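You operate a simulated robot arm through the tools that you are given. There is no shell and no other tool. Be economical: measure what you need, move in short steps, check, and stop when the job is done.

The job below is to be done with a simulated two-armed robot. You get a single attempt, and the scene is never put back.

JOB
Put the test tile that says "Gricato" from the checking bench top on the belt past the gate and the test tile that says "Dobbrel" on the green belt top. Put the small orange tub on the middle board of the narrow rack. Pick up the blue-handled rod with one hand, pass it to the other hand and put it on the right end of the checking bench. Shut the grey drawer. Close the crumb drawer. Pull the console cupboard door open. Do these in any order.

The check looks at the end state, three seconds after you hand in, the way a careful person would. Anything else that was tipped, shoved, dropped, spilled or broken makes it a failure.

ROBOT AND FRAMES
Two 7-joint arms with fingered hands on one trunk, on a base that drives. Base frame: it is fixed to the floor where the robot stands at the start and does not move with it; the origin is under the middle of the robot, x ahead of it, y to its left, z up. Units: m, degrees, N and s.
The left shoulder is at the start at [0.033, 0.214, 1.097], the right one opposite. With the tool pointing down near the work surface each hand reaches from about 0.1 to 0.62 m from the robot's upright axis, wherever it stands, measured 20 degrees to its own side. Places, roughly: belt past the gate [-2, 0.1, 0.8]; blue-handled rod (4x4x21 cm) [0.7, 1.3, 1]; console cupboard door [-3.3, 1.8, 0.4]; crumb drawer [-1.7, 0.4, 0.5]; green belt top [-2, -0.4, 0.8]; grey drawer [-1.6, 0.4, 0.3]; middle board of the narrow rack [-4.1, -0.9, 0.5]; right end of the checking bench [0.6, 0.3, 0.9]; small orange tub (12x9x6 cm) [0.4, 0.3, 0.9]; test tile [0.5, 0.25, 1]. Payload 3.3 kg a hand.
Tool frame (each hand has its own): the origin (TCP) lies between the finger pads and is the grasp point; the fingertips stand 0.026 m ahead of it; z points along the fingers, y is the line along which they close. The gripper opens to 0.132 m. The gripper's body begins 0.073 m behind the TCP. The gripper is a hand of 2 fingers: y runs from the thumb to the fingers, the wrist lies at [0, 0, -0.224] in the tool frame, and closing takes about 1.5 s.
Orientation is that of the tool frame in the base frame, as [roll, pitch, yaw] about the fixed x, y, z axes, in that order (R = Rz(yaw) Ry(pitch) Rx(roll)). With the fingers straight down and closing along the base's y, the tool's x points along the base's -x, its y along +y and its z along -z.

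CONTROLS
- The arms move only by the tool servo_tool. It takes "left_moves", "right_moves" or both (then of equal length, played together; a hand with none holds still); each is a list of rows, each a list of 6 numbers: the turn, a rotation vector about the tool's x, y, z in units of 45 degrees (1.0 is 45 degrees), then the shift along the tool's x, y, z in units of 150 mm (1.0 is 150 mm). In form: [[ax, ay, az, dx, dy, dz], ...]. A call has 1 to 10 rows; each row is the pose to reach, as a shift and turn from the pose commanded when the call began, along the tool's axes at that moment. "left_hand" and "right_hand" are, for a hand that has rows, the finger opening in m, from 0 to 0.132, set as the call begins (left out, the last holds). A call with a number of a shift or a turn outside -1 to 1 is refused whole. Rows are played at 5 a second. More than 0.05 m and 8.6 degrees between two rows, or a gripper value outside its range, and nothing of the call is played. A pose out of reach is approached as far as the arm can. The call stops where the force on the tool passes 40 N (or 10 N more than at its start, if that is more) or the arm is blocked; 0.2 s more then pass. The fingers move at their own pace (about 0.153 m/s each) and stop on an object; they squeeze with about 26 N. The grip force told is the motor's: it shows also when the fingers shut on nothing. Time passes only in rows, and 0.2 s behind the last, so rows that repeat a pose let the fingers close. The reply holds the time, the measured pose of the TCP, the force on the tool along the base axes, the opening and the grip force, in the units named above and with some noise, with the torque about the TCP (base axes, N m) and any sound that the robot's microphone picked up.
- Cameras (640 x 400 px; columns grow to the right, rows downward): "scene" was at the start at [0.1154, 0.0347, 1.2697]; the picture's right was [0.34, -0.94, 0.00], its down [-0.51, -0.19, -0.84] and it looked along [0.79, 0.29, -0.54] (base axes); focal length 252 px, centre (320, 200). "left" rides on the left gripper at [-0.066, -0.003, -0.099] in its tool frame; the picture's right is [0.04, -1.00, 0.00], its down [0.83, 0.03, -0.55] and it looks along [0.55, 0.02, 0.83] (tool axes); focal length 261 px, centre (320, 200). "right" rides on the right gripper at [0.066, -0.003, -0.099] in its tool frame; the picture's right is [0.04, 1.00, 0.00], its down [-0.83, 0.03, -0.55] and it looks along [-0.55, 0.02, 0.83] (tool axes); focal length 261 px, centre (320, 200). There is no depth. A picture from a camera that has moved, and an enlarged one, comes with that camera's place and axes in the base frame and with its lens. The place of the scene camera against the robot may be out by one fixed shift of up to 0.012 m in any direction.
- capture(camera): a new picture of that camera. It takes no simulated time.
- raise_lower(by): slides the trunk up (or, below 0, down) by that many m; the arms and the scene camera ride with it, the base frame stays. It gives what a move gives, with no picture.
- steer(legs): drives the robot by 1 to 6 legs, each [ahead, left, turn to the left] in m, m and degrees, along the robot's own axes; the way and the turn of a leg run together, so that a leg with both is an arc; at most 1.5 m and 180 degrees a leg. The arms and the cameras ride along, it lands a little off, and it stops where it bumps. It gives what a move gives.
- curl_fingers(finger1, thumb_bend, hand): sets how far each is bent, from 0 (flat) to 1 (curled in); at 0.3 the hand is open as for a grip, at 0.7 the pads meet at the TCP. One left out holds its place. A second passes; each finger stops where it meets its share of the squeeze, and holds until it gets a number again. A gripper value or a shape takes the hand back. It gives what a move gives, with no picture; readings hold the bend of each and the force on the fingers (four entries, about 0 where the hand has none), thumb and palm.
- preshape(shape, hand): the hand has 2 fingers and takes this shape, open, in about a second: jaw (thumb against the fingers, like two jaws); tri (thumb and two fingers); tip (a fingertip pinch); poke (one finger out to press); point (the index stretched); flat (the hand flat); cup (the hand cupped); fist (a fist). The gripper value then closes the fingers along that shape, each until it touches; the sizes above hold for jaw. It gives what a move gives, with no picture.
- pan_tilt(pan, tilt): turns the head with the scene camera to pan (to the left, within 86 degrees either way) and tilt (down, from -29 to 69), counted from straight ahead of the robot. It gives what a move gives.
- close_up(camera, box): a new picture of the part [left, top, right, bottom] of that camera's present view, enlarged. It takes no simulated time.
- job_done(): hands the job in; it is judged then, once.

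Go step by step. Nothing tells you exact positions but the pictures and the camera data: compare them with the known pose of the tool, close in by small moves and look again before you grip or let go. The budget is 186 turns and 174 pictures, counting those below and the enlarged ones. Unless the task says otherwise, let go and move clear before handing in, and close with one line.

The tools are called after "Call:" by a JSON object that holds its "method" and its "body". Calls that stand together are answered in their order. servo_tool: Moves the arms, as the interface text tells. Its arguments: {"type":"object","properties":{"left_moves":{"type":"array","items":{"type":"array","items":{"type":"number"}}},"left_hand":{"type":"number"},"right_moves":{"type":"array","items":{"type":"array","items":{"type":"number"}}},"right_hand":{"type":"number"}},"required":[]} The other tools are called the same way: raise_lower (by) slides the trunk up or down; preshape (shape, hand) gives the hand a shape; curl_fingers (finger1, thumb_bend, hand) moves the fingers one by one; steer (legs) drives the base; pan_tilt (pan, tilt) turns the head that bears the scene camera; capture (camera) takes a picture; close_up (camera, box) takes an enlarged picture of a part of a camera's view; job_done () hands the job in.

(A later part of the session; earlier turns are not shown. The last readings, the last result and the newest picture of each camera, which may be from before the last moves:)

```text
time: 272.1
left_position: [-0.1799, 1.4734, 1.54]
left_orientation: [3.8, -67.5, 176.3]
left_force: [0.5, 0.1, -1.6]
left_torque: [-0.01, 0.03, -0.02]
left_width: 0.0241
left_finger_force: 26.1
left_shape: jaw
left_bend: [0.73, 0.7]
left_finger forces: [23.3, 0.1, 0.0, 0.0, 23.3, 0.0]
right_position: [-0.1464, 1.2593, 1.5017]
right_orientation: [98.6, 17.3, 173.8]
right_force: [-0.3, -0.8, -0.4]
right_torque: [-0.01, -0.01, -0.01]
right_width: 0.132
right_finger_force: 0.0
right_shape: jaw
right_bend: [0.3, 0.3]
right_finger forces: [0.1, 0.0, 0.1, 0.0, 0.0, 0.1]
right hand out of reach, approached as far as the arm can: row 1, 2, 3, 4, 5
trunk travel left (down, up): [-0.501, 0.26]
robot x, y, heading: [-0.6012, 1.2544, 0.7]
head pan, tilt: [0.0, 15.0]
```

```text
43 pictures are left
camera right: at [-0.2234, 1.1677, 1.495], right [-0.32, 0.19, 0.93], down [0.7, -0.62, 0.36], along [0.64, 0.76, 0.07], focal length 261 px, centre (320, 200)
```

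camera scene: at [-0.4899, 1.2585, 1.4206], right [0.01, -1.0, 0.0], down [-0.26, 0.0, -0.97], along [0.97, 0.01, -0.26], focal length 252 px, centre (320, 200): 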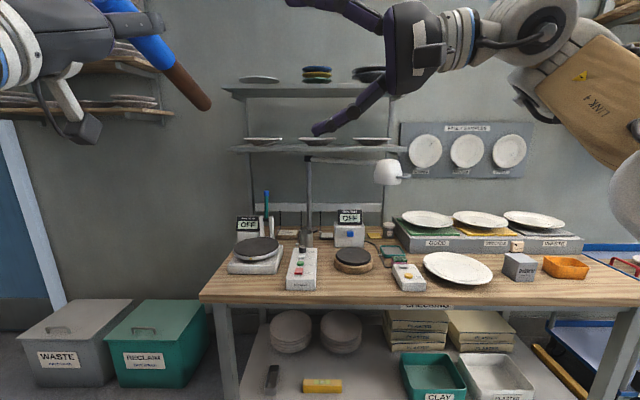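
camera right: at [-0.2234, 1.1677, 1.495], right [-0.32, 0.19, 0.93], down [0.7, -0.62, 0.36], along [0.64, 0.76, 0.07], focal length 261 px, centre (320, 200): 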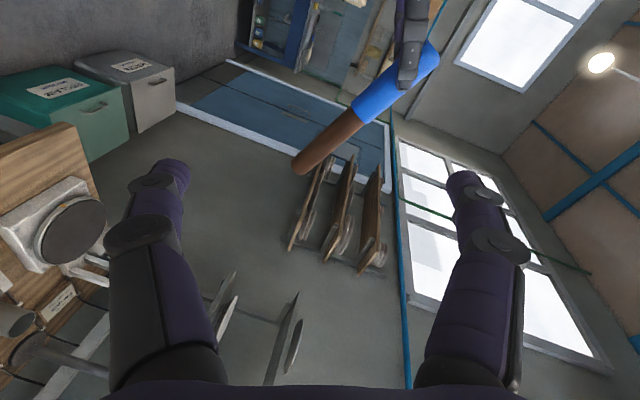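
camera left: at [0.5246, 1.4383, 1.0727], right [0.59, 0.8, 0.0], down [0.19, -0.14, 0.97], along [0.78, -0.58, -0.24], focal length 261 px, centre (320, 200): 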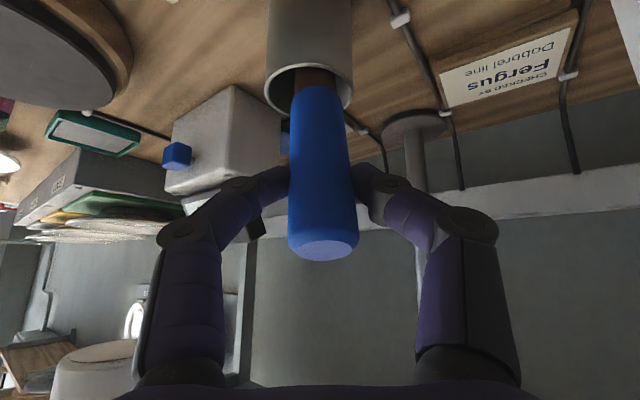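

I swing the left hand to point right so the rod's tail meets the right hand, and roll the right hand to match.

Call:
{"method": "servo_tool", "body": {"right_moves": [[0, 0, 0.18, 0, 0, 0], [0, 0, 0.36, 0, 0, 0], [0, 0, 0.54, 0, 0, 0], [0, 0, 0.72, 0, 0, 0], [0, 0, 0.9, 0, 0, 0], [0, 0, 1.0, 0, 0, 0], [0, 0, 1.0, 0, 0, 0]]}}

Call:
{"method": "servo_tool", "body": {"left_moves": [[-0.15, 0, -0.06, 0.02, 0.13, -0.03], [-0.3, 0, -0.12, 0.03, 0.26, -0.06], [-0.45, 0, -0.18, 0.05, 0.38, -0.1], [-0.6, 0, -0.25, 0.06, 0.5, -0.13], [-0.6, 0, -0.25, 0.06, 0.5, -0.13]]}}

Call:
{"method": "capture", "body": {"camera": "scene"}}

Call:
{"method": "capture", "body": {"camera": "right"}}

```text
time: 273.7
left_position: [-0.1806, 1.4748, 1.5404]
left_orientation: [3.8, -67.5, 176.1]
left_force: [-0.1, -0.2, -1.3]
left_torque: [-0.01, 0.05, 0.01]
left_width: 0.0244
left_finger_force: 25.9
left_shape: jaw
left_bend: [0.73, 0.7]
left_finger forces: [23.3, 0.1, 0.1, 0.0, 23.3, 0.1]
right_position: [-0.1482, 1.2589, 1.5015]
right_orientation: [99.4, -27.2, 167.0]
right_force: [0.6, 0.2, -0.1]
right_torque: [0.01, 0.0, 0.0]
right_width: 0.1319
right_finger_force: 0.1
right_shape: jaw
right_bend: [0.3, 0.3]
right_finger forces: [0.1, 0.0, 0.0, 0.1, 0.1, 0.1]
trunk travel left (down, up): [-0.501, 0.26]
robot x, y, heading: [-0.6011, 1.2547, 0.7]
head pan, tilt: [0.0, 15.0]
```

```text
time: 274.9
left_position: [-0.2017, 1.3985, 1.5438]
left_orientation: [3.6, -66.7, 147.3]
left_force: [-0.5, -0.7, 0.0]
left_torque: [0.04, 0.07, -0.04]
left_width: 0.0245
left_finger_force: 26.6
left_shape: jaw
left_bend: [0.73, 0.7]
left_finger forces: [23.3, 0.0, 0.1, 0.0, 23.3, 0.1]
right_position: [-0.1479, 1.2593, 1.5009]
right_orientation: [99.4, -27.1, 167.1]
right_force: [-0.4, 0.0, 0.6]
right_torque: [0.0, -0.03, 0.01]
right_width: 0.1317
right_finger_force: 0.0
right_shape: jaw
right_bend: [0.3, 0.3]
right_finger forces: [0.1, 0.1, 0.0, 0.0, 0.1, 0.0]
trunk travel left (down, up): [-0.501, 0.26]
robot x, y, heading: [-0.6046, 1.2507, 0.6]
head pan, tilt: [0.0, 15.0]
```

```text
42 pictures are left
camera scene: at [-0.4901, 1.2588, 1.4206], right [0.01, -1.0, 0.0], down [-0.26, 0.0, -0.97], along [0.97, 0.01, -0.26], focal length 252 px, centre (320, 200)
```

scene: 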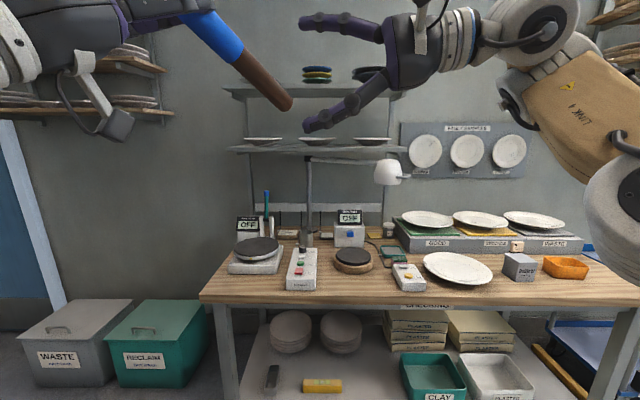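

```text
41 pictures are left
camera right: at [-0.2206, 1.1742, 1.5446], right [0.44, 0.07, 0.9], down [0.66, -0.71, -0.27], along [0.61, 0.71, -0.35], focal length 261 px, centre (320, 200)
```

right: 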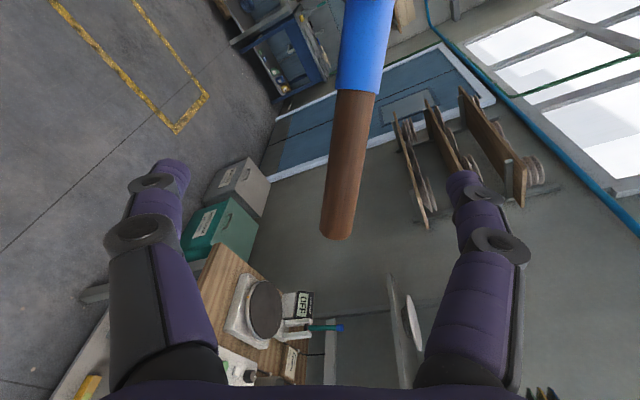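

Call:
{"method": "servo_tool", "body": {"left_moves": [[-0.1, 0, -0.04, 0, 0.14, 0], [-0.2, 0, -0.09, 0, 0.28, 0], [-0.306, 0, -0.13, 0, 0.416, -0.02], [-0.306, 0, -0.13, 0, 0.416, -0.02]]}}

Call:
{"method": "capture", "body": {"camera": "right"}}

```text
time: 275.9
left_position: [-0.2357, 1.3454, 1.5436]
left_orientation: [3.3, -66.3, 132.7]
left_force: [-0.7, 0.2, -0.5]
left_torque: [0.02, 0.08, -0.01]
left_width: 0.0243
left_finger_force: 26.1
left_shape: jaw
left_bend: [0.73, 0.7]
left_finger forces: [23.3, 0.0, 0.0, 0.0, 23.4, 0.0]
right_position: [-0.147, 1.2594, 1.5028]
right_orientation: [99.4, -27.1, 167.0]
right_force: [0.9, -0.2, 0.6]
right_torque: [-0.02, -0.01, 0.0]
right_width: 0.132
right_finger_force: 0.1
right_shape: jaw
right_bend: [0.3, 0.3]
right_finger forces: [0.1, 0.0, 0.0, 0.0, 0.0, 0.1]
trunk travel left (down, up): [-0.501, 0.26]
robot x, y, heading: [-0.6019, 1.2508, 0.8]
head pan, tilt: [0.0, 15.0]
```

```text
40 pictures are left
camera right: at [-0.2202, 1.1745, 1.5445], right [0.44, 0.07, 0.9], down [0.66, -0.71, -0.27], along [0.61, 0.71, -0.35], focal length 261 px, centre (320, 200)
```

right: 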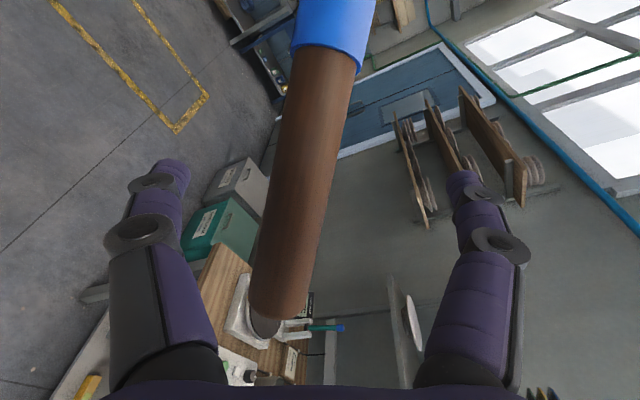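

Call:
{"method": "servo_tool", "body": {"right_moves": [[0, 0, 0, 0.03, -0.03, -0.04], [0, 0, 0, 0.055, -0.056, -0.083], [0, 0, 0, 0.055, -0.056, -0.083]]}}

Call:
{"method": "servo_tool", "body": {"right_moves": [[0, 0, 0, 0, 0, 0], [0, 0, 0, 0, 0, 0], [0, 0, 0, 0, 0, 0], [0, 0, 0, 0, 0, 0], [0, 0, 0, 0, 0, 0], [0, 0, 0, 0, 0, 0], [0, 0, 0, 0, 0, 0]], "right_hand": 0.0}}

Call:
{"method": "capture", "body": {"camera": "right"}}

```text
time: 276.7
left_position: [-0.2347, 1.3443, 1.5441]
left_orientation: [3.3, -66.5, 132.6]
left_force: [-0.3, 0.4, -1.3]
left_torque: [0.02, 0.06, 0.02]
left_width: 0.0243
left_finger_force: 25.7
left_shape: jaw
left_bend: [0.73, 0.7]
left_finger forces: [23.2, 0.0, 0.0, 0.0, 23.3, 0.0]
right_position: [-0.1544, 1.2472, 1.5046]
right_orientation: [99.4, -27.0, 167.0]
right_force: [-0.6, 0.2, 0.5]
right_torque: [0.0, 0.01, -0.01]
right_width: 0.1319
right_finger_force: 0.1
right_shape: jaw
right_bend: [0.3, 0.3]
right_finger forces: [0.0, 0.0, 0.0, 0.0, 0.0, 0.0]
right hand out of reach, approached as far as the arm can: row 2, 3
trunk travel left (down, up): [-0.501, 0.26]
robot x, y, heading: [-0.6028, 1.2563, 0.8]
head pan, tilt: [0.0, 15.0]
```

```text
time: 278.3
left_position: [-0.2352, 1.3458, 1.5435]
left_orientation: [3.5, -66.4, 132.6]
left_force: [0.8, -0.3, -0.8]
left_torque: [0.06, -0.04, -0.05]
left_width: 0.0245
left_finger_force: 26.0
left_shape: jaw
left_bend: [0.73, 0.7]
left_finger forces: [23.5, 0.0, 0.1, 0.0, 23.1, 0.0]
right_position: [-0.1552, 1.2495, 1.5046]
right_orientation: [99.3, -27.1, 167.0]
right_force: [0.1, 1.1, 0.2]
right_torque: [0.03, 0.09, -0.03]
right_width: 0.0216
right_finger_force: 26.1
right_shape: jaw
right_bend: [0.73, 0.7]
right_finger forces: [23.5, 0.0, 0.0, 0.1, 23.3, 0.0]
trunk travel left (down, up): [-0.501, 0.26]
robot x, y, heading: [-0.6047, 1.2539, 0.6]
head pan, tilt: [0.0, 15.0]
```

```text
39 pictures are left
camera right: at [-0.2283, 1.1638, 1.547], right [0.44, 0.07, 0.9], down [0.66, -0.7, -0.27], along [0.61, 0.71, -0.35], focal length 261 px, centre (320, 200)
```

right: 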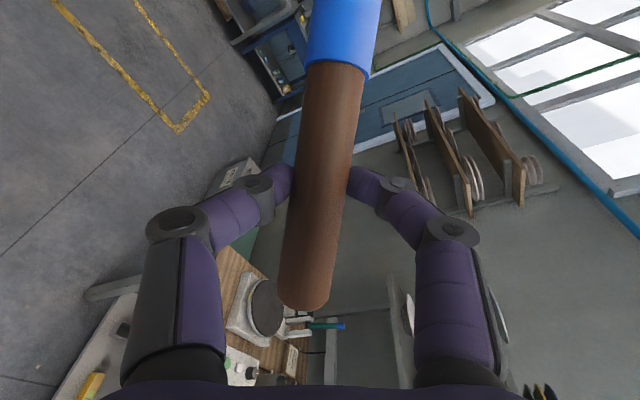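

The right hand holds the rod's brown end. I open the left hand and withdraw it.

Call:
{"method": "servo_tool", "body": {"left_moves": [[0, 0, 0, 0, 0, 0], [0, 0, 0, 0, 0, 0], [0, 0, 0, 0, 0, 0], [0, 0, 0, 0, 0, 0], [0, 0, 0, 0, 0, 0], [0, 0, 0, 0, 0, -0.25], [0, 0, 0, 0, 0, -0.5], [0, 0, 0, 0, -0.2, -0.75], [0, 0, 0, 0, -0.5, -0.9], [0, 0, 0, 0, -0.5, -0.9]], "left_hand": 0.132}}

Call:
{"method": "capture", "body": {"camera": "scene"}}

```text
refused: row 9 steps farther than a row can; nothing moved
```

```text
38 pictures are left
camera scene: at [-0.4898, 1.259, 1.4206], right [0.01, -1.0, 0.0], down [-0.26, 0.0, -0.97], along [0.97, 0.01, -0.26], focal length 252 px, centre (320, 200)
```

scene: 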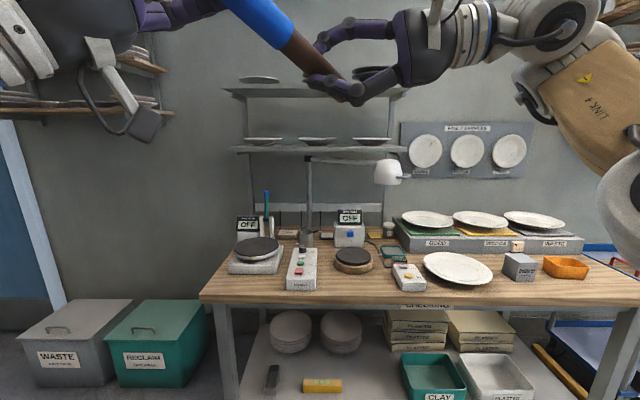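

Call:
{"method": "servo_tool", "body": {"left_moves": [[0, 0, 0, 0, 0, 0], [0, 0, 0, 0, 0, 0], [0, 0, 0, 0, 0, 0], [0, 0, 0, 0, 0, 0], [0, 0, 0, 0, 0, 0], [0, 0, 0, 0, 0, -0.25], [0, 0, 0, 0, 0, -0.5], [0, 0, 0, 0, -0.15, -0.7], [0, 0, 0, 0, -0.35, -0.9], [0, 0, 0, 0, -0.35, -0.9]], "left_hand": 0.132}}

Call:
{"method": "capture", "body": {"camera": "scene"}}

```text
time: 280.5
left_position: [-0.2873, 1.4691, 1.4896]
left_orientation: [3.3, -66.4, 132.7]
left_force: [-0.6, 0.1, 0.2]
left_torque: [0.0, 0.05, 0.03]
left_width: 0.1321
left_finger_force: 0.1
left_shape: jaw
left_bend: [0.3, 0.3]
left_finger forces: [0.1, 0.1, 0.1, 0.0, 0.1, 0.0]
right_position: [-0.1555, 1.2472, 1.5045]
right_orientation: [99.5, -27.2, 167.0]
right_force: [-0.8, -0.5, 0.0]
right_torque: [-0.03, -0.03, 0.01]
right_width: 0.0218
right_finger_force: 25.9
right_shape: jaw
right_bend: [0.73, 0.7]
right_finger forces: [22.9, 0.0, 0.1, 0.0, 24.4, 0.0]
trunk travel left (down, up): [-0.501, 0.26]
robot x, y, heading: [-0.6019, 1.2536, 0.8]
head pan, tilt: [0.0, 15.0]
```

```text
37 pictures are left
camera scene: at [-0.4899, 1.258, 1.4206], right [0.01, -1.0, 0.0], down [-0.26, 0.0, -0.97], along [0.97, 0.01, -0.26], focal length 252 px, centre (320, 200)
```

scene: 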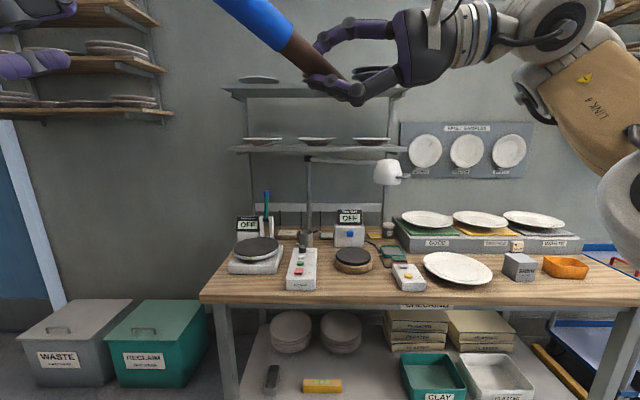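

Hand-over complete. Now I swing the right hand so it points forward-down with the rod level, keeping the left hand out of the way.

Call:
{"method": "servo_tool", "body": {"left_moves": [[0, 0, 0, 0, -0.1, -0.13], [0, 0, 0, 0, -0.2, -0.26], [0, 0, 0, 0, -0.3, -0.4], [0, 0, 0, 0, -0.4, -0.53], [0, 0, 0, 0, -0.5, -0.66], [0, 0, 0, 0, -0.6, -0.8], [0, 0, 0, 0, -0.6, -0.8]], "right_moves": [[-0.07, -0.14, 0.02, 0, 0, 0], [-0.15, -0.28, 0.05, 0, 0, 0], [-0.22, -0.42, 0.07, 0, 0, 0], [-0.29, -0.56, 0.09, 0, 0, 0], [-0.37, -0.7, 0.12, 0, 0, 0], [-0.44, -0.847, 0.14, 0, 0, 0], [-0.44, -0.847, 0.14, 0, 0, 0]]}}

Call:
{"method": "servo_tool", "body": {"right_moves": [[-0.07, -0.14, 0.02, 0, 0, 0], [-0.15, -0.28, 0.05, 0, 0, 0], [-0.22, -0.42, 0.07, 0, 0, 0], [-0.29, -0.56, 0.09, 0, 0, 0], [-0.37, -0.7, 0.12, 0, 0, 0], [-0.44, -0.847, 0.14, 0, 0, 0], [-0.44, -0.847, 0.14, 0, 0, 0]]}}

Call:
{"method": "servo_tool", "body": {"right_moves": [[0.12, 0, 0.08, 0, 0, 0], [0.25, 0, 0.16, 0, 0, 0], [0.37, 0, 0.25, 0, 0, 0], [0.5, 0, 0.33, 0, 0, 0], [0.618, 0, 0.41, 0, 0, 0], [0.618, 0, 0.41, 0, 0, 0]]}}

Call:
{"method": "servo_tool", "body": {"right_moves": [[0.12, 0, 0.08, 0, 0, 0], [0.25, 0, 0.16, 0, 0, 0], [0.37, 0, 0.25, 0, 0, 0], [0.5, 0, 0.33, 0, 0, 0], [0.618, 0, 0.41, 0, 0, 0], [0.618, 0, 0.41, 0, 0, 0]]}}

Call:
{"method": "capture", "body": {"camera": "scene"}}

```text
time: 282.1
left_position: [-0.3025, 1.6087, 1.4389]
left_orientation: [3.2, -66.5, 132.6]
left_force: [1.2, -0.1, -0.4]
left_torque: [0.0, 0.01, -0.02]
left_width: 0.132
left_finger_force: 0.0
left_shape: jaw
left_bend: [0.3, 0.3]
left_finger forces: [0.1, 0.0, 0.0, 0.0, 0.0, 0.0]
right_position: [-0.2516, 1.1322, 1.6363]
right_orientation: [107.4, -27.1, 122.5]
right_force: [0.0, -0.1, -1.1]
right_torque: [-0.03, 0.02, 0.01]
right_width: 0.0218
right_finger_force: 26.4
right_shape: jaw
right_bend: [0.73, 0.7]
right_finger forces: [22.9, 0.0, 0.0, 0.0, 24.1, 0.0]
right hand out of reach, approached as far as the arm can: row 1, 2, 3, 4, 5, 6, 7
trunk travel left (down, up): [-0.501, 0.26]
robot x, y, heading: [-0.599, 1.2558, 0.4]
head pan, tilt: [0.0, 15.0]
```

```text
time: 283.7
left_position: [-0.3033, 1.6105, 1.4388]
left_orientation: [3.4, -66.4, 132.6]
left_force: [0.5, 0.4, 0.2]
left_torque: [0.01, 0.0, 0.02]
left_width: 0.1318
left_finger_force: 0.1
left_shape: jaw
left_bend: [0.3, 0.3]
left_finger forces: [0.1, 0.0, 0.0, 0.0, 0.0, 0.0]
right_position: [-0.3032, 1.1812, 1.6169]
right_orientation: [109.6, -23.6, 89.8]
right_force: [0.0, -0.6, -1.2]
right_torque: [-0.02, 0.05, 0.0]
right_width: 0.0216
right_finger_force: 25.7
right_shape: jaw
right_bend: [0.73, 0.7]
right_finger forces: [23.2, 0.0, 0.0, 0.0, 24.4, 0.0]
right hand out of reach, approached as far as the arm can: row 1, 2, 3, 4, 5, 6, 7
trunk travel left (down, up): [-0.501, 0.26]
robot x, y, heading: [-0.6023, 1.25, 0.6]
head pan, tilt: [0.0, 15.0]
```

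```text
time: 285.1
left_position: [-0.3032, 1.6092, 1.4386]
left_orientation: [3.4, -66.4, 132.6]
left_force: [-0.6, -0.3, -0.2]
left_torque: [0.01, 0.03, 0.01]
left_width: 0.1316
left_finger_force: 0.1
left_shape: jaw
left_bend: [0.3, 0.3]
left_finger forces: [0.1, 0.0, 0.0, 0.0, 0.0, 0.1]
right_position: [-0.3027, 1.1795, 1.6098]
right_orientation: [144.4, -38.5, 77.0]
right_force: [0.1, -0.3, -0.1]
right_torque: [-0.07, 0.03, -0.01]
right_width: 0.0219
right_finger_force: 25.7
right_shape: jaw
right_bend: [0.73, 0.7]
right_finger forces: [23.1, 0.1, 0.0, 0.1, 24.0, 0.0]
right hand out of reach, approached as far as the arm can: row 5, 6
trunk travel left (down, up): [-0.501, 0.26]
robot x, y, heading: [-0.6024, 1.2575, 0.9]
head pan, tilt: [0.0, 15.0]
```

```text
time: 286.5
left_position: [-0.3053, 1.6069, 1.4397]
left_orientation: [3.1, -66.4, 132.8]
left_force: [0.3, 0.0, -0.2]
left_torque: [-0.02, 0.02, 0.01]
left_width: 0.132
left_finger_force: 0.0
left_shape: jaw
left_bend: [0.3, 0.3]
left_finger forces: [0.1, 0.1, 0.0, 0.0, 0.1, 0.1]
right_position: [-0.3107, 1.169, 1.5797]
right_orientation: [-174.3, -43.0, 54.6]
right_force: [-0.1, 0.6, -0.8]
right_torque: [-0.01, 0.02, 0.03]
right_width: 0.0218
right_finger_force: 26.6
right_shape: jaw
right_bend: [0.73, 0.7]
right_finger forces: [23.6, 0.1, 0.1, 0.0, 23.9, 0.0]
right hand out of reach, approached as far as the arm can: row 1, 2, 3, 4, 5, 6
trunk travel left (down, up): [-0.501, 0.26]
robot x, y, heading: [-0.6014, 1.2496, 0.9]
head pan, tilt: [0.0, 15.0]
```

```text
36 pictures are left
camera scene: at [-0.4905, 1.2571, 1.4207], right [0.01, -1.0, 0.0], down [-0.26, 0.0, -0.97], along [0.97, 0.01, -0.26], focal length 252 px, centre (320, 200)
```

scene: 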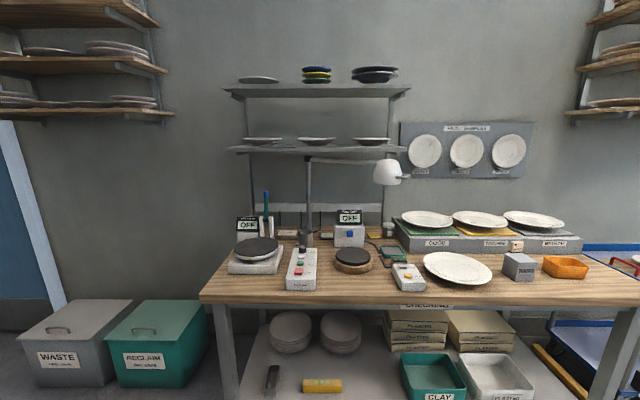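

Call:
{"method": "servo_tool", "body": {"right_moves": [[0, 0, 0, -0.06, 0.17, 0.15], [0, 0, 0, -0.12, 0.34, 0.3], [0, 0, 0, -0.18, 0.51, 0.46], [0, 0, 0, -0.25, 0.68, 0.61], [0, 0, 0, -0.25, 0.68, 0.61]]}}

Call:
{"method": "servo_tool", "body": {"right_moves": [[0, 0, 0, -0.06, 0.17, 0.15], [0, 0, 0, -0.12, 0.34, 0.3], [0, 0, 0, -0.18, 0.51, 0.46], [0, 0, 0, -0.25, 0.68, 0.61], [0, 0, 0, -0.25, 0.68, 0.61]]}}

Call:
{"method": "servo_tool", "body": {"right_moves": [[0, 0, 0, -0.06, 0.17, 0.15], [0, 0, 0, -0.12, 0.34, 0.3], [0, 0, 0, -0.18, 0.51, 0.46], [0, 0, 0, -0.25, 0.68, 0.61], [0, 0, 0, -0.25, 0.68, 0.61]]}}

```text
time: 287.7
left_position: [-0.3045, 1.6093, 1.4396]
left_orientation: [3.2, -66.4, 132.6]
left_force: [0.3, 0.1, -0.8]
left_torque: [-0.01, 0.0, -0.02]
left_width: 0.1318
left_finger_force: 0.0
left_shape: jaw
left_bend: [0.3, 0.3]
left_finger forces: [0.0, 0.0, 0.0, 0.0, 0.0, 0.1]
right_position: [-0.215, 1.1535, 1.478]
right_orientation: [-172.1, -42.9, 53.5]
right_force: [0.2, -0.3, -0.5]
right_torque: [-0.07, 0.04, 0.01]
right_width: 0.0217
right_finger_force: 25.7
right_shape: jaw
right_bend: [0.73, 0.7]
right_finger forces: [23.1, 0.0, 0.0, 0.0, 23.3, 0.0]
trunk travel left (down, up): [-0.501, 0.26]
robot x, y, heading: [-0.6081, 1.2523, 0.6]
head pan, tilt: [0.0, 15.0]
```

```text
time: 288.9
left_position: [-0.3051, 1.6088, 1.4389]
left_orientation: [3.3, -66.4, 132.7]
left_force: [0.7, -0.1, 0.6]
left_torque: [0.01, 0.01, -0.01]
left_width: 0.132
left_finger_force: 0.1
left_shape: jaw
left_bend: [0.3, 0.3]
left_finger forces: [0.0, 0.0, 0.0, 0.0, 0.0, 0.1]
right_position: [-0.1185, 1.1366, 1.3781]
right_orientation: [-172.2, -42.9, 53.5]
right_force: [0.3, 0.1, -0.7]
right_torque: [-0.05, 0.05, -0.03]
right_width: 0.0216
right_finger_force: 26.1
right_shape: jaw
right_bend: [0.73, 0.7]
right_finger forces: [22.9, 0.1, 0.0, 0.0, 23.3, 0.0]
trunk travel left (down, up): [-0.501, 0.26]
robot x, y, heading: [-0.6004, 1.2546, 0.6]
head pan, tilt: [0.0, 15.0]
```

```text
time: 290.1
left_position: [-0.3055, 1.6093, 1.4387]
left_orientation: [3.2, -66.4, 132.5]
left_force: [-0.6, -0.9, 0.2]
left_torque: [-0.03, 0.03, -0.02]
left_width: 0.1317
left_finger_force: 0.1
left_shape: jaw
left_bend: [0.3, 0.3]
left_finger forces: [0.0, 0.0, 0.0, 0.1, 0.1, 0.1]
right_position: [-0.0214, 1.1191, 1.2752]
right_orientation: [-172.2, -42.8, 53.5]
right_force: [-0.1, 0.1, -1.2]
right_torque: [-0.04, 0.01, -0.01]
right_width: 0.0214
right_finger_force: 26.4
right_shape: jaw
right_bend: [0.73, 0.7]
right_finger forces: [23.0, 0.0, 0.1, 0.0, 23.3, 0.0]
trunk travel left (down, up): [-0.501, 0.26]
robot x, y, heading: [-0.5973, 1.2529, 0.8]
head pan, tilt: [0.0, 15.0]
```

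The right arm now moves freely. I lower it more and yaw the rod to point forward.

Call:
{"method": "servo_tool", "body": {"right_moves": [[0, 0, 0, -0.17, -0.05, 0.12], [0, 0, 0, -0.34, -0.1, 0.24], [0, 0, 0, -0.52, -0.15, 0.36], [0, 0, 0, -0.69, -0.2, 0.47], [0, 0, 0, -0.69, -0.2, 0.47]]}}

Call:
{"method": "servo_tool", "body": {"right_moves": [[-0.1, 0.02, 0.1, 0, 0, 0], [-0.2, 0.03, 0.2, 0, 0, 0], [-0.29, 0.04, 0.3, 0, 0, 0], [-0.38, 0.06, 0.4, 0, 0, 0], [-0.38, 0.06, 0.4, 0, 0, 0]]}}

Call:
{"method": "servo_tool", "body": {"right_moves": [[-0.1, 0.02, 0.1, 0, 0, 0], [-0.2, 0.03, 0.2, 0, 0, 0], [-0.29, 0.04, 0.3, 0, 0, 0], [-0.38, 0.06, 0.4, 0, 0, 0], [-0.38, 0.06, 0.4, 0, 0, 0]]}}

Call:
{"method": "steer", "body": {"legs": [[0, -1.0, 0]]}}

Call:
{"method": "pan_tilt", "body": {"pan": -10, "tilt": 35}}

Call:
{"method": "capture", "body": {"camera": "scene"}}

```text
time: 291.3
left_position: [-0.3044, 1.6102, 1.4392]
left_orientation: [3.4, -66.4, 132.6]
left_force: [0.8, 0.5, -0.3]
left_torque: [-0.03, 0.03, 0.03]
left_width: 0.132
left_finger_force: 0.1
left_shape: jaw
left_bend: [0.3, 0.3]
left_finger forces: [0.0, 0.0, 0.0, 0.0, 0.0, 0.1]
right_position: [-0.0717, 1.1169, 1.1556]
right_orientation: [-172.2, -42.8, 53.4]
right_force: [-0.5, 0.4, -0.1]
right_torque: [-0.05, 0.04, 0.01]
right_width: 0.0213
right_finger_force: 26.0
right_shape: jaw
right_bend: [0.73, 0.7]
right_finger forces: [22.9, 0.0, 0.1, 0.1, 23.3, 0.0]
trunk travel left (down, up): [-0.501, 0.26]
robot x, y, heading: [-0.6001, 1.2553, 0.8]
head pan, tilt: [0.0, 15.0]
```

```text
time: 292.5
left_position: [-0.3026, 1.6095, 1.4386]
left_orientation: [3.5, -66.5, 132.6]
left_force: [-0.2, 0.1, 0.3]
left_torque: [-0.02, 0.0, 0.0]
left_width: 0.1318
left_finger_force: 0.1
left_shape: jaw
left_bend: [0.3, 0.3]
left_finger forces: [0.0, 0.1, 0.0, 0.1, 0.0, 0.1]
right_position: [-0.0712, 1.1168, 1.1554]
right_orientation: [-172.4, -43.1, 28.5]
right_force: [-0.8, 0.5, -1.8]
right_torque: [-0.02, 0.05, -0.02]
right_width: 0.0215
right_finger_force: 26.3
right_shape: jaw
right_bend: [0.73, 0.7]
right_finger forces: [23.0, 0.0, 0.0, 0.0, 23.1, 0.0]
trunk travel left (down, up): [-0.501, 0.26]
robot x, y, heading: [-0.5996, 1.258, 0.7]
head pan, tilt: [0.0, 15.0]
```

```text
time: 293.7
left_position: [-0.3046, 1.6094, 1.4394]
left_orientation: [3.3, -66.4, 132.6]
left_force: [0.2, -0.4, 0.7]
left_torque: [0.01, 0.02, -0.01]
left_width: 0.1319
left_finger_force: 0.0
left_shape: jaw
left_bend: [0.3, 0.3]
left_finger forces: [0.1, 0.0, 0.0, 0.0, 0.0, 0.0]
right_position: [-0.0698, 1.1158, 1.156]
right_orientation: [-172.3, -43.3, 3.5]
right_force: [-0.2, -0.2, -1.4]
right_torque: [-0.03, 0.03, -0.02]
right_width: 0.0213
right_finger_force: 25.8
right_shape: jaw
right_bend: [0.73, 0.7]
right_finger forces: [23.0, 0.1, 0.0, 0.0, 23.2, 0.0]
trunk travel left (down, up): [-0.501, 0.26]
robot x, y, heading: [-0.5991, 1.2555, 0.8]
head pan, tilt: [0.0, 15.0]
```

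```text
time: 298.9
left_position: [-0.2907, 0.6061, 1.4398]
left_orientation: [3.3, -66.4, 133.3]
left_force: [-1.3, 0.0, -0.2]
left_torque: [0.0, 0.01, 0.03]
left_width: 0.1319
left_finger_force: 0.0
left_shape: jaw
left_bend: [0.3, 0.3]
left_finger forces: [0.1, 0.1, 0.0, 0.0, 0.0, 0.0]
right_position: [-0.0524, 0.117, 1.1557]
right_orientation: [-172.3, -43.3, 4.1]
right_force: [0.4, 0.2, -1.0]
right_torque: [-0.01, 0.04, -0.02]
right_width: 0.0212
right_finger_force: 25.8
right_shape: jaw
right_bend: [0.73, 0.7]
right_finger forces: [23.1, 0.1, 0.0, 0.2, 23.2, 0.0]
trunk travel left (down, up): [-0.501, 0.26]
robot x, y, heading: [-0.5874, 0.2469, 1.2]
head pan, tilt: [0.0, 15.0]
```

```text
time: 299.7
left_position: [-0.29, 0.6066, 1.439]
left_orientation: [3.3, -66.3, 133.1]
left_force: [0.1, -0.2, -1.0]
left_torque: [0.0, 0.04, -0.01]
left_width: 0.1318
left_finger_force: 0.0
left_shape: jaw
left_bend: [0.3, 0.3]
left_finger forces: [0.0, 0.1, 0.1, 0.1, 0.1, 0.0]
right_position: [-0.0525, 0.1164, 1.1565]
right_orientation: [-172.3, -43.3, 4.2]
right_force: [-0.3, -0.2, -2.1]
right_torque: [-0.01, -0.02, 0.0]
right_width: 0.0216
right_finger_force: 26.3
right_shape: jaw
right_bend: [0.73, 0.7]
right_finger forces: [22.9, 0.1, 0.1, 0.0, 23.3, 0.0]
trunk travel left (down, up): [-0.501, 0.26]
robot x, y, heading: [-0.5845, 0.2484, 1.1]
head pan, tilt: [-10.0, 35.0]
```

```text
35 pictures are left
camera scene: at [-0.4792, 0.2389, 1.3887], right [-0.15, -0.99, 0.0], down [-0.57, 0.09, -0.82], along [0.81, -0.12, -0.57], focal length 252 px, centre (320, 200)
```

scene: 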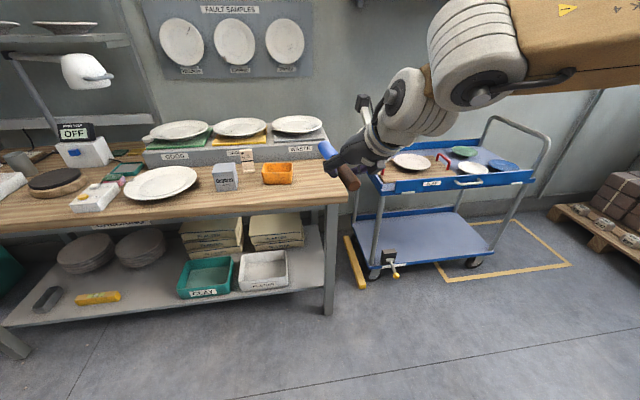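

Call:
{"method": "steer", "body": {"legs": [[0.4, -0.04, -1.1]]}}

Call:
{"method": "servo_tool", "body": {"right_moves": [[0, -0.12, 0, 0, 0, 0], [0, -0.24, 0, 0, 0, 0], [0, -0.34, 0, 0, 0, 0], [0, -0.34, 0, 0, 0, 0]]}}

Call:
{"method": "raise_lower", "body": {"by": -0.2}}

Call:
{"method": "capture", "body": {"camera": "scene"}}

```text
time: 302.2
left_position: [0.1171, 0.5659, 1.4393]
left_orientation: [3.5, -66.4, 132.1]
left_force: [0.5, 0.5, -0.1]
left_torque: [-0.01, -0.01, 0.02]
left_width: 0.1319
left_finger_force: 0.1
left_shape: jaw
left_bend: [0.3, 0.3]
left_finger forces: [0.0, 0.1, 0.0, 0.0, 0.1, 0.1]
right_position: [0.3467, 0.0715, 1.1561]
right_orientation: [-172.3, -43.3, 3.2]
right_force: [0.1, -0.5, -0.8]
right_torque: [0.0, 0.08, -0.01]
right_width: 0.0214
right_finger_force: 25.7
right_shape: jaw
right_bend: [0.73, 0.7]
right_finger forces: [23.1, 0.0, 0.0, 0.0, 23.3, 0.0]
trunk travel left (down, up): [-0.501, 0.26]
robot x, y, heading: [-0.1848, 0.2127, -0.0]
head pan, tilt: [-10.0, 35.0]
```

```text
time: 303.2
left_position: [0.116, 0.5666, 1.4384]
left_orientation: [3.2, -66.4, 132.2]
left_force: [0.2, 0.1, 0.6]
left_torque: [0.01, 0.0, 0.04]
left_width: 0.1321
left_finger_force: 0.0
left_shape: jaw
left_bend: [0.3, 0.3]
left_finger forces: [0.0, 0.0, 0.1, 0.0, 0.0, 0.1]
right_position: [0.3462, 0.0723, 1.1558]
right_orientation: [-173.8, -28.1, 5.5]
right_force: [0.9, -0.4, -1.1]
right_torque: [-0.03, 0.03, 0.05]
right_width: 0.0214
right_finger_force: 25.8
right_shape: jaw
right_bend: [0.73, 0.7]
right_finger forces: [22.9, 0.0, 0.0, 0.0, 23.0, 0.0]
trunk travel left (down, up): [-0.501, 0.26]
robot x, y, heading: [-0.1873, 0.2137, 0.4]
head pan, tilt: [-10.0, 35.0]
```

```text
time: 305.4
left_position: [0.1149, 0.5666, 1.2389]
left_orientation: [3.1, -66.4, 132.2]
left_force: [-0.8, 0.8, 0.6]
left_torque: [-0.02, -0.04, 0.0]
left_width: 0.1318
left_finger_force: 0.1
left_shape: jaw
left_bend: [0.3, 0.3]
left_finger forces: [0.0, 0.0, 0.0, 0.1, 0.0, 0.0]
right_position: [0.3468, 0.0722, 0.9553]
right_orientation: [-173.7, -28.1, 5.5]
right_force: [1.2, -0.4, -1.6]
right_torque: [-0.02, 0.04, 0.01]
right_width: 0.0215
right_finger_force: 26.1
right_shape: jaw
right_bend: [0.73, 0.7]
right_finger forces: [23.0, 0.1, 0.0, 0.0, 23.0, 0.0]
trunk travel left (down, up): [-0.301, 0.46]
robot x, y, heading: [-0.1856, 0.2139, 0.0]
head pan, tilt: [-10.0, 35.0]
```

```text
34 pictures are left
camera scene: at [-0.0523, 0.2021, 1.1872], right [-0.17, -0.99, 0.0], down [-0.57, 0.1, -0.82], along [0.81, -0.14, -0.57], focal length 252 px, centre (320, 200)
```

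scene: 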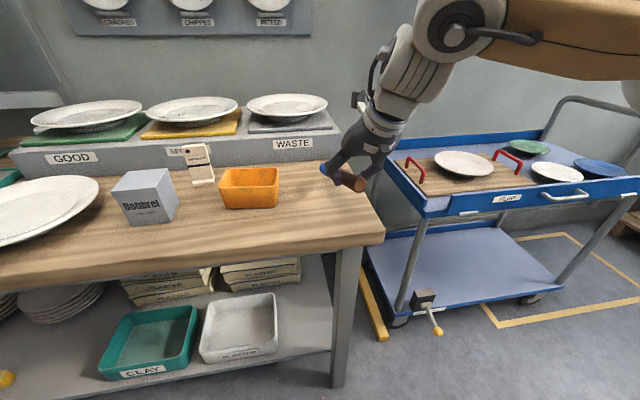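

Call:
{"method": "steer", "body": {"legs": [[0.02, 0.035, 0]]}}

Call:
{"method": "raise_lower", "body": {"by": -0.05}}

Call:
{"method": "close_up", "body": {"camera": "scene", "box": [220, 90, 420, 230]}}

Call:
{"method": "capture", "body": {"camera": "right"}}

```text
time: 306.3
left_position: [0.1374, 0.603, 1.2398]
left_orientation: [3.5, -66.5, 132.1]
left_force: [-0.3, 0.5, 0.4]
left_torque: [-0.01, -0.01, -0.01]
left_width: 0.1322
left_finger_force: 0.0
left_shape: jaw
left_bend: [0.3, 0.3]
left_finger forces: [0.0, 0.0, 0.0, 0.0, 0.0, 0.0]
right_position: [0.3654, 0.1084, 0.9568]
right_orientation: [-173.7, -28.1, 5.5]
right_force: [-1.2, 0.2, -0.3]
right_torque: [-0.04, 0.08, -0.04]
right_width: 0.0212
right_finger_force: 26.3
right_shape: jaw
right_bend: [0.73, 0.7]
right_finger forces: [23.0, 0.0, 0.0, 0.0, 23.2, 0.0]
trunk travel left (down, up): [-0.301, 0.46]
robot x, y, heading: [-0.1635, 0.2492, 0.2]
head pan, tilt: [-10.0, 35.0]
```

```text
time: 307.2
left_position: [0.135, 0.6023, 1.1877]
left_orientation: [3.2, -66.4, 132.2]
left_force: [-0.3, 0.4, 0.0]
left_torque: [0.05, -0.02, 0.01]
left_width: 0.1319
left_finger_force: 0.1
left_shape: jaw
left_bend: [0.3, 0.3]
left_finger forces: [0.0, 0.1, 0.0, 0.0, 0.1, 0.0]
right_position: [0.3657, 0.1084, 0.907]
right_orientation: [-173.7, -28.2, 5.5]
right_force: [-0.3, -0.3, 0.0]
right_torque: [0.01, -0.08, -0.02]
right_width: 0.0213
right_finger_force: 25.7
right_shape: jaw
right_bend: [0.73, 0.7]
right_finger forces: [22.9, 0.0, 0.0, 0.1, 23.2, 0.0]
trunk travel left (down, up): [-0.251, 0.51]
robot x, y, heading: [-0.1641, 0.2529, 0.2]
head pan, tilt: [-10.0, 35.0]
```

```text
2.86 times, centred on (320, 160) of scene
camera zoom: at [-0.0205, 0.2378, 1.1363], right [-0.17, -0.99, 0.0], down [-0.57, 0.1, -0.82], along [0.81, -0.14, -0.57], focal length 719 px, centre (320, 314)
```

zoom: 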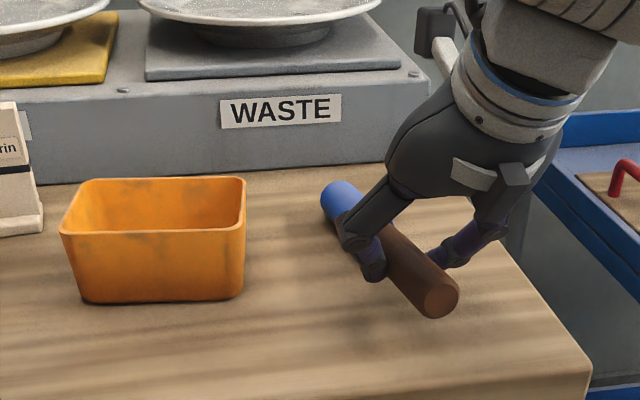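

```text
32 pictures are left
camera right: at [0.3769, 0.0998, 1.0251], right [0.18, -0.98, -0.08], down [-0.98, -0.19, 0.09], along [-0.1, 0.06, -0.99], focal length 261 px, centre (320, 200)
```

right: 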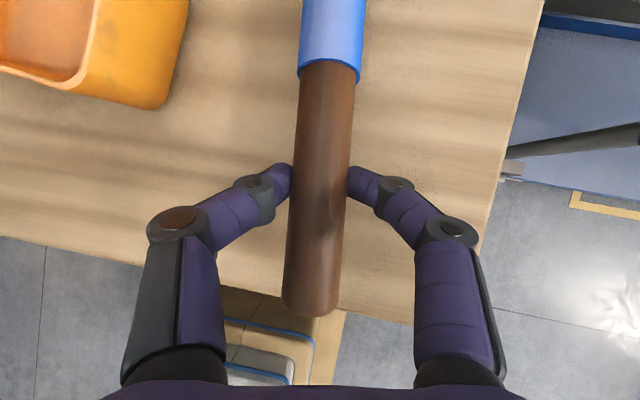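

Call:
{"method": "raise_lower", "body": {"by": 0.01}}

Call:
{"method": "steer", "body": {"legs": [[0.045, 0, 0]]}}

Call:
{"method": "raise_lower", "body": {"by": -0.018}}

Call:
{"method": "close_up", "body": {"camera": "scene", "box": [220, 90, 420, 230]}}

```text
time: 307.8
left_position: [0.1368, 0.603, 1.1991]
left_orientation: [3.5, -66.4, 132.1]
left_force: [-0.5, 0.2, -0.7]
left_torque: [0.0, 0.01, 0.01]
left_width: 0.1317
left_finger_force: 0.0
left_shape: jaw
left_bend: [0.3, 0.3]
left_finger forces: [0.0, 0.1, 0.0, 0.0, 0.0, 0.0]
right_position: [0.3661, 0.1075, 0.9161]
right_orientation: [-173.8, -28.1, 5.4]
right_force: [-0.2, 0.2, -0.6]
right_torque: [-0.01, 0.01, -0.01]
right_width: 0.0213
right_finger_force: 25.7
right_shape: jaw
right_bend: [0.73, 0.7]
right_finger forces: [22.9, 0.0, 0.1, 0.0, 23.4, 0.0]
trunk travel left (down, up): [-0.261, 0.5]
robot x, y, heading: [-0.1608, 0.2481, 0.1]
head pan, tilt: [-10.0, 35.0]
```

```text
time: 308.7
left_position: [0.1812, 0.6014, 1.1994]
left_orientation: [3.4, -66.4, 132.1]
left_force: [0.0, -0.2, -0.1]
left_torque: [0.01, 0.01, 0.0]
left_width: 0.1321
left_finger_force: 0.1
left_shape: jaw
left_bend: [0.3, 0.3]
left_finger forces: [0.0, 0.1, 0.0, 0.1, 0.1, 0.0]
right_position: [0.4109, 0.1083, 0.9161]
right_orientation: [-173.7, -28.1, 5.5]
right_force: [-0.5, 0.0, -0.6]
right_torque: [-0.04, 0.01, 0.01]
right_width: 0.0211
right_finger_force: 26.0
right_shape: jaw
right_bend: [0.73, 0.7]
right_finger forces: [22.9, 0.0, 0.0, 0.1, 23.2, 0.0]
trunk travel left (down, up): [-0.261, 0.5]
robot x, y, heading: [-0.122, 0.2477, 0.1]
head pan, tilt: [-10.0, 35.0]
```

```text
time: 309.3
left_position: [0.1819, 0.6028, 1.1811]
left_orientation: [3.3, -66.4, 132.3]
left_force: [-0.3, 0.5, -0.5]
left_torque: [0.04, 0.0, 0.01]
left_width: 0.1319
left_finger_force: 0.1
left_shape: jaw
left_bend: [0.3, 0.3]
left_finger forces: [0.0, 0.1, 0.0, 0.0, 0.0, 0.1]
right_position: [0.4115, 0.1078, 0.899]
right_orientation: [-173.7, -28.2, 5.5]
right_force: [0.4, -0.1, 0.1]
right_torque: [0.01, -0.14, -0.01]
right_width: 0.0212
right_finger_force: 26.3
right_shape: jaw
right_bend: [0.73, 0.7]
right_finger forces: [22.9, 0.0, 0.0, 0.0, 23.4, 0.0]
trunk travel left (down, up): [-0.243, 0.518]
robot x, y, heading: [-0.1222, 0.2474, 0.2]
head pan, tilt: [-10.0, 35.0]
```

```text
2.86 times, centred on (320, 160) of scene
camera zoom: at [0.0269, 0.238, 1.1281], right [-0.17, -0.99, 0.0], down [-0.57, 0.1, -0.82], along [0.81, -0.14, -0.57], focal length 719 px, centre (320, 314)
```

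zoom: 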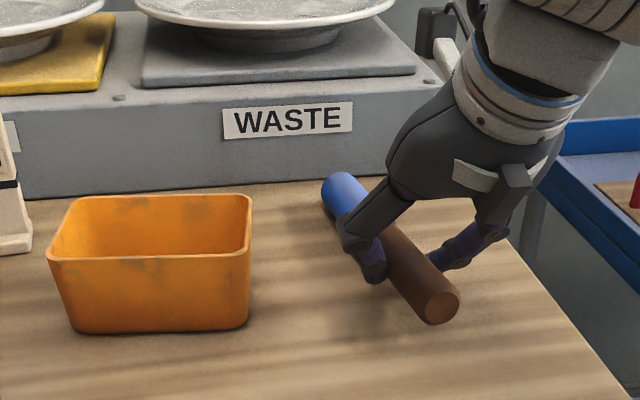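

Call:
{"method": "raise_lower", "body": {"by": -0.008}}

Call:
{"method": "servo_tool", "body": {"right_moves": [[0, 0, 0, 0, 0, 0], [0, 0, 0, 0, 0, 0], [0, 0, 0, 0, 0, 0], [0, 0, 0, 0, 0, 0], [0, 0, 0, 0, 0, 0]], "right_hand": 0.06}}

Call:
{"method": "capture", "body": {"camera": "right"}}

```text
time: 309.9
left_position: [0.1821, 0.6028, 1.1727]
left_orientation: [3.3, -66.3, 132.2]
left_force: [0.0, 0.1, -0.6]
left_torque: [0.01, 0.02, 0.01]
left_width: 0.1318
left_finger_force: 0.1
left_shape: jaw
left_bend: [0.3, 0.3]
left_finger forces: [0.0, 0.0, 0.0, 0.0, 0.0, 0.0]
right_position: [0.4104, 0.1078, 0.8902]
right_orientation: [-173.7, -28.1, 5.5]
right_force: [1.0, 0.0, 0.3]
right_torque: [0.0, -0.13, -0.03]
right_width: 0.0211
right_finger_force: 26.3
right_shape: jaw
right_bend: [0.73, 0.7]
right_finger forces: [22.9, 0.0, 0.0, 0.0, 23.4, 0.0]
trunk travel left (down, up): [-0.235, 0.526]
robot x, y, heading: [-0.1195, 0.2484, 0.2]
head pan, tilt: [-10.0, 35.0]
```

```text
time: 311.1
left_position: [0.1802, 0.6021, 1.1723]
left_orientation: [3.4, -66.4, 132.2]
left_force: [0.0, -0.2, 0.5]
left_torque: [0.0, -0.01, 0.01]
left_width: 0.1319
left_finger_force: 0.0
left_shape: jaw
left_bend: [0.3, 0.3]
left_finger forces: [0.0, 0.0, 0.0, 0.0, 0.0, 0.1]
right_position: [0.4106, 0.1086, 0.8903]
right_orientation: [-173.7, -28.1, 5.4]
right_force: [0.2, 0.2, -0.5]
right_torque: [-0.01, 0.0, 0.02]
right_width: 0.0597
right_finger_force: 0.0
right_shape: jaw
right_bend: [0.73, 0.7]
right_finger forces: [0.0, 0.0, 0.0, 0.1, 0.0, 0.0]
trunk travel left (down, up): [-0.235, 0.526]
robot x, y, heading: [-0.1186, 0.2505, 0.1]
head pan, tilt: [-10.0, 35.0]
```

```text
30 pictures are left
camera right: at [0.4225, 0.0999, 1.0086], right [0.18, -0.98, -0.08], down [-0.98, -0.19, 0.09], along [-0.1, 0.06, -0.99], focal length 261 px, centre (320, 200)
```

right: 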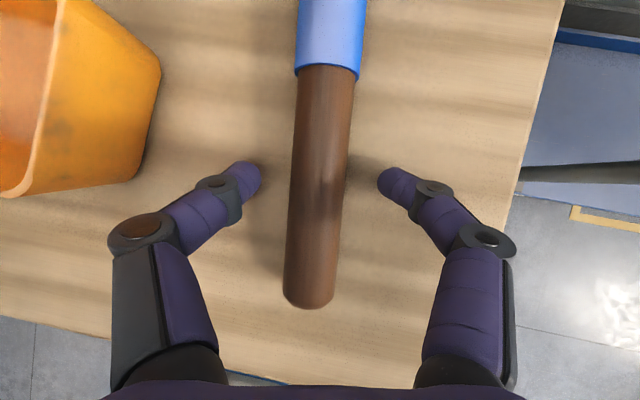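

Rod lies steady on the right end of the bench. I lift off and move over to the orange tub (centre about (0.414, 0.267)).

Call:
{"method": "raise_lower", "body": {"by": 0.17}}

Call:
{"method": "servo_tool", "body": {"right_moves": [[-0.06, 0.08, 0.06, 0, 0, 0], [-0.12, 0.16, 0.12, 0, 0, 0], [-0.18, 0.25, 0.18, 0, 0, 0], [-0.23, 0.33, 0.24, 0, 0, 0], [-0.23, 0.33, 0.24, 0, 0, 0]], "right_hand": 0.132}}

Call:
{"method": "steer", "body": {"legs": [[-0.005, 0.16, 0]]}}

Call:
{"method": "capture", "body": {"camera": "right"}}

```text
time: 313.0
left_position: [0.1804, 0.6037, 1.3421]
left_orientation: [3.4, -66.4, 132.1]
left_force: [-0.1, 0.2, 0.0]
left_torque: [0.02, -0.01, 0.0]
left_width: 0.1319
left_finger_force: 0.0
left_shape: jaw
left_bend: [0.3, 0.3]
left_finger forces: [0.0, 0.0, 0.1, 0.0, 0.0, 0.0]
right_position: [0.4109, 0.1079, 1.0587]
right_orientation: [-173.6, -28.1, 5.5]
right_force: [0.5, 0.9, 0.2]
right_torque: [0.01, -0.01, -0.05]
right_width: 0.0595
right_finger_force: 0.1
right_shape: jaw
right_bend: [0.73, 0.7]
right_finger forces: [0.1, 0.1, 0.0, 0.0, 0.2, 0.0]
trunk travel left (down, up): [-0.405, 0.356]
robot x, y, heading: [-0.1228, 0.246, 0.1]
head pan, tilt: [-10.0, 35.0]
```

```text
time: 314.2
left_position: [0.1807, 0.6019, 1.3431]
left_orientation: [3.3, -66.4, 132.1]
left_force: [-0.1, -0.2, 0.1]
left_torque: [0.01, 0.0, 0.01]
left_width: 0.1319
left_finger_force: 0.1
left_shape: jaw
left_bend: [0.3, 0.3]
left_finger forces: [0.0, 0.0, 0.0, 0.0, 0.0, 0.1]
right_position: [0.41, 0.1085, 1.0603]
right_orientation: [-175.5, -42.0, -9.4]
right_force: [0.3, 0.5, -0.3]
right_torque: [0.0, 0.0, 0.0]
right_width: 0.1317
right_finger_force: 0.1
right_shape: jaw
right_bend: [0.3, 0.3]
right_finger forces: [0.1, 0.0, 0.0, 0.1, 0.1, 0.0]
trunk travel left (down, up): [-0.405, 0.356]
robot x, y, heading: [-0.1187, 0.2501, 0.3]
head pan, tilt: [-10.0, 35.0]
```

```text
time: 315.6
left_position: [0.1744, 0.764, 1.3429]
left_orientation: [3.5, -66.3, 132.0]
left_force: [0.1, -0.3, -0.9]
left_torque: [0.0, 0.02, 0.02]
left_width: 0.1318
left_finger_force: 0.1
left_shape: jaw
left_bend: [0.3, 0.3]
left_finger forces: [0.1, 0.1, 0.0, 0.1, 0.0, 0.1]
right_position: [0.4045, 0.2686, 1.0599]
right_orientation: [-175.6, -42.0, -9.3]
right_force: [-1.0, 0.1, -0.4]
right_torque: [-0.02, 0.0, 0.0]
right_width: 0.1319
right_finger_force: 0.1
right_shape: jaw
right_bend: [0.3, 0.3]
right_finger forces: [0.1, 0.1, 0.1, 0.1, 0.0, 0.1]
trunk travel left (down, up): [-0.405, 0.356]
robot x, y, heading: [-0.1243, 0.4101, 0.3]
head pan, tilt: [-10.0, 35.0]
```

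```text
29 pictures are left
camera right: at [0.3868, 0.2662, 1.1782], right [-0.08, -1.0, -0.03], down [-0.99, 0.08, -0.15], along [0.15, 0.02, -0.99], focal length 261 px, centre (320, 200)
```

right: 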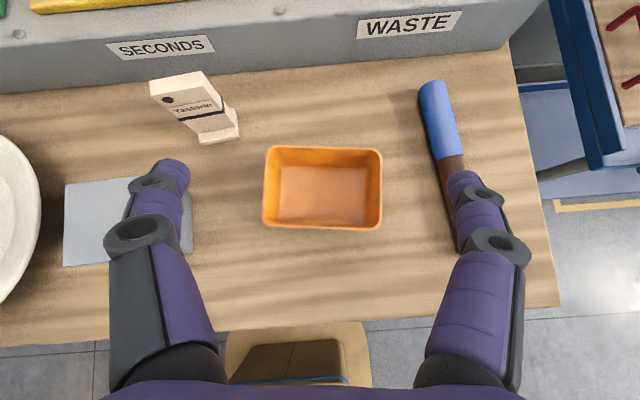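

Call:
{"method": "steer", "body": {"legs": [[0.03, 0, 0]]}}

Call:
{"method": "raise_lower", "body": {"by": -0.1}}

Call:
{"method": "capture", "body": {"camera": "right"}}

```text
time: 316.4
left_position: [0.2076, 0.7636, 1.3418]
left_orientation: [3.6, -66.4, 132.0]
left_force: [-0.6, 0.3, -1.3]
left_torque: [0.05, -0.01, -0.02]
left_width: 0.1316
left_finger_force: 0.1
left_shape: jaw
left_bend: [0.3, 0.3]
left_finger forces: [0.1, 0.0, 0.1, 0.1, 0.0, 0.0]
right_position: [0.4356, 0.2672, 1.0585]
right_orientation: [-175.7, -41.8, -9.4]
right_force: [0.3, 0.3, 0.3]
right_torque: [0.04, 0.02, -0.02]
right_width: 0.1318
right_finger_force: 0.0
right_shape: jaw
right_bend: [0.3, 0.3]
right_finger forces: [0.0, 0.0, 0.0, 0.0, 0.1, 0.0]
trunk travel left (down, up): [-0.405, 0.356]
robot x, y, heading: [-0.0994, 0.4112, 0.2]
head pan, tilt: [-10.0, 35.0]
```

```text
time: 317.8
left_position: [0.2059, 0.7625, 1.2441]
left_orientation: [3.2, -66.4, 132.3]
left_force: [0.1, -0.3, 0.1]
left_torque: [-0.05, 0.01, 0.03]
left_width: 0.1317
left_finger_force: 0.1
left_shape: jaw
left_bend: [0.3, 0.3]
left_finger forces: [0.0, 0.0, 0.0, 0.1, 0.0, 0.0]
right_position: [0.4347, 0.2676, 0.959]
right_orientation: [-175.5, -42.1, -9.4]
right_force: [0.7, -0.4, 0.2]
right_torque: [0.01, -0.02, 0.0]
right_width: 0.1322
right_finger_force: 0.0
right_shape: jaw
right_bend: [0.3, 0.3]
right_finger forces: [0.1, 0.0, 0.1, 0.0, 0.0, 0.0]
trunk travel left (down, up): [-0.305, 0.456]
robot x, y, heading: [-0.0925, 0.4123, -0.1]
head pan, tilt: [-10.0, 35.0]
```

```text
28 pictures are left
camera right: at [0.4166, 0.2649, 1.0785], right [-0.08, -1.0, -0.03], down [-0.99, 0.08, -0.15], along [0.15, 0.02, -0.99], focal length 261 px, centre (320, 200)
```

right: 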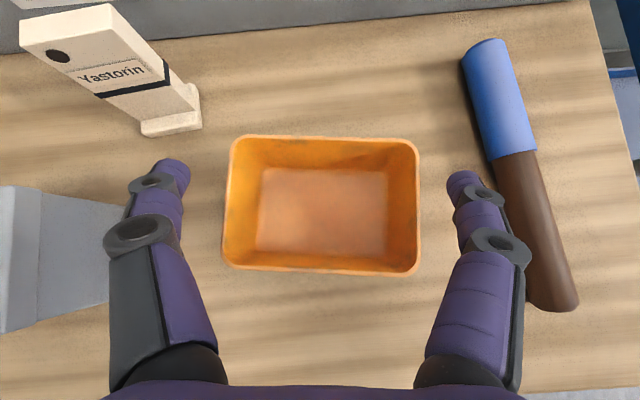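

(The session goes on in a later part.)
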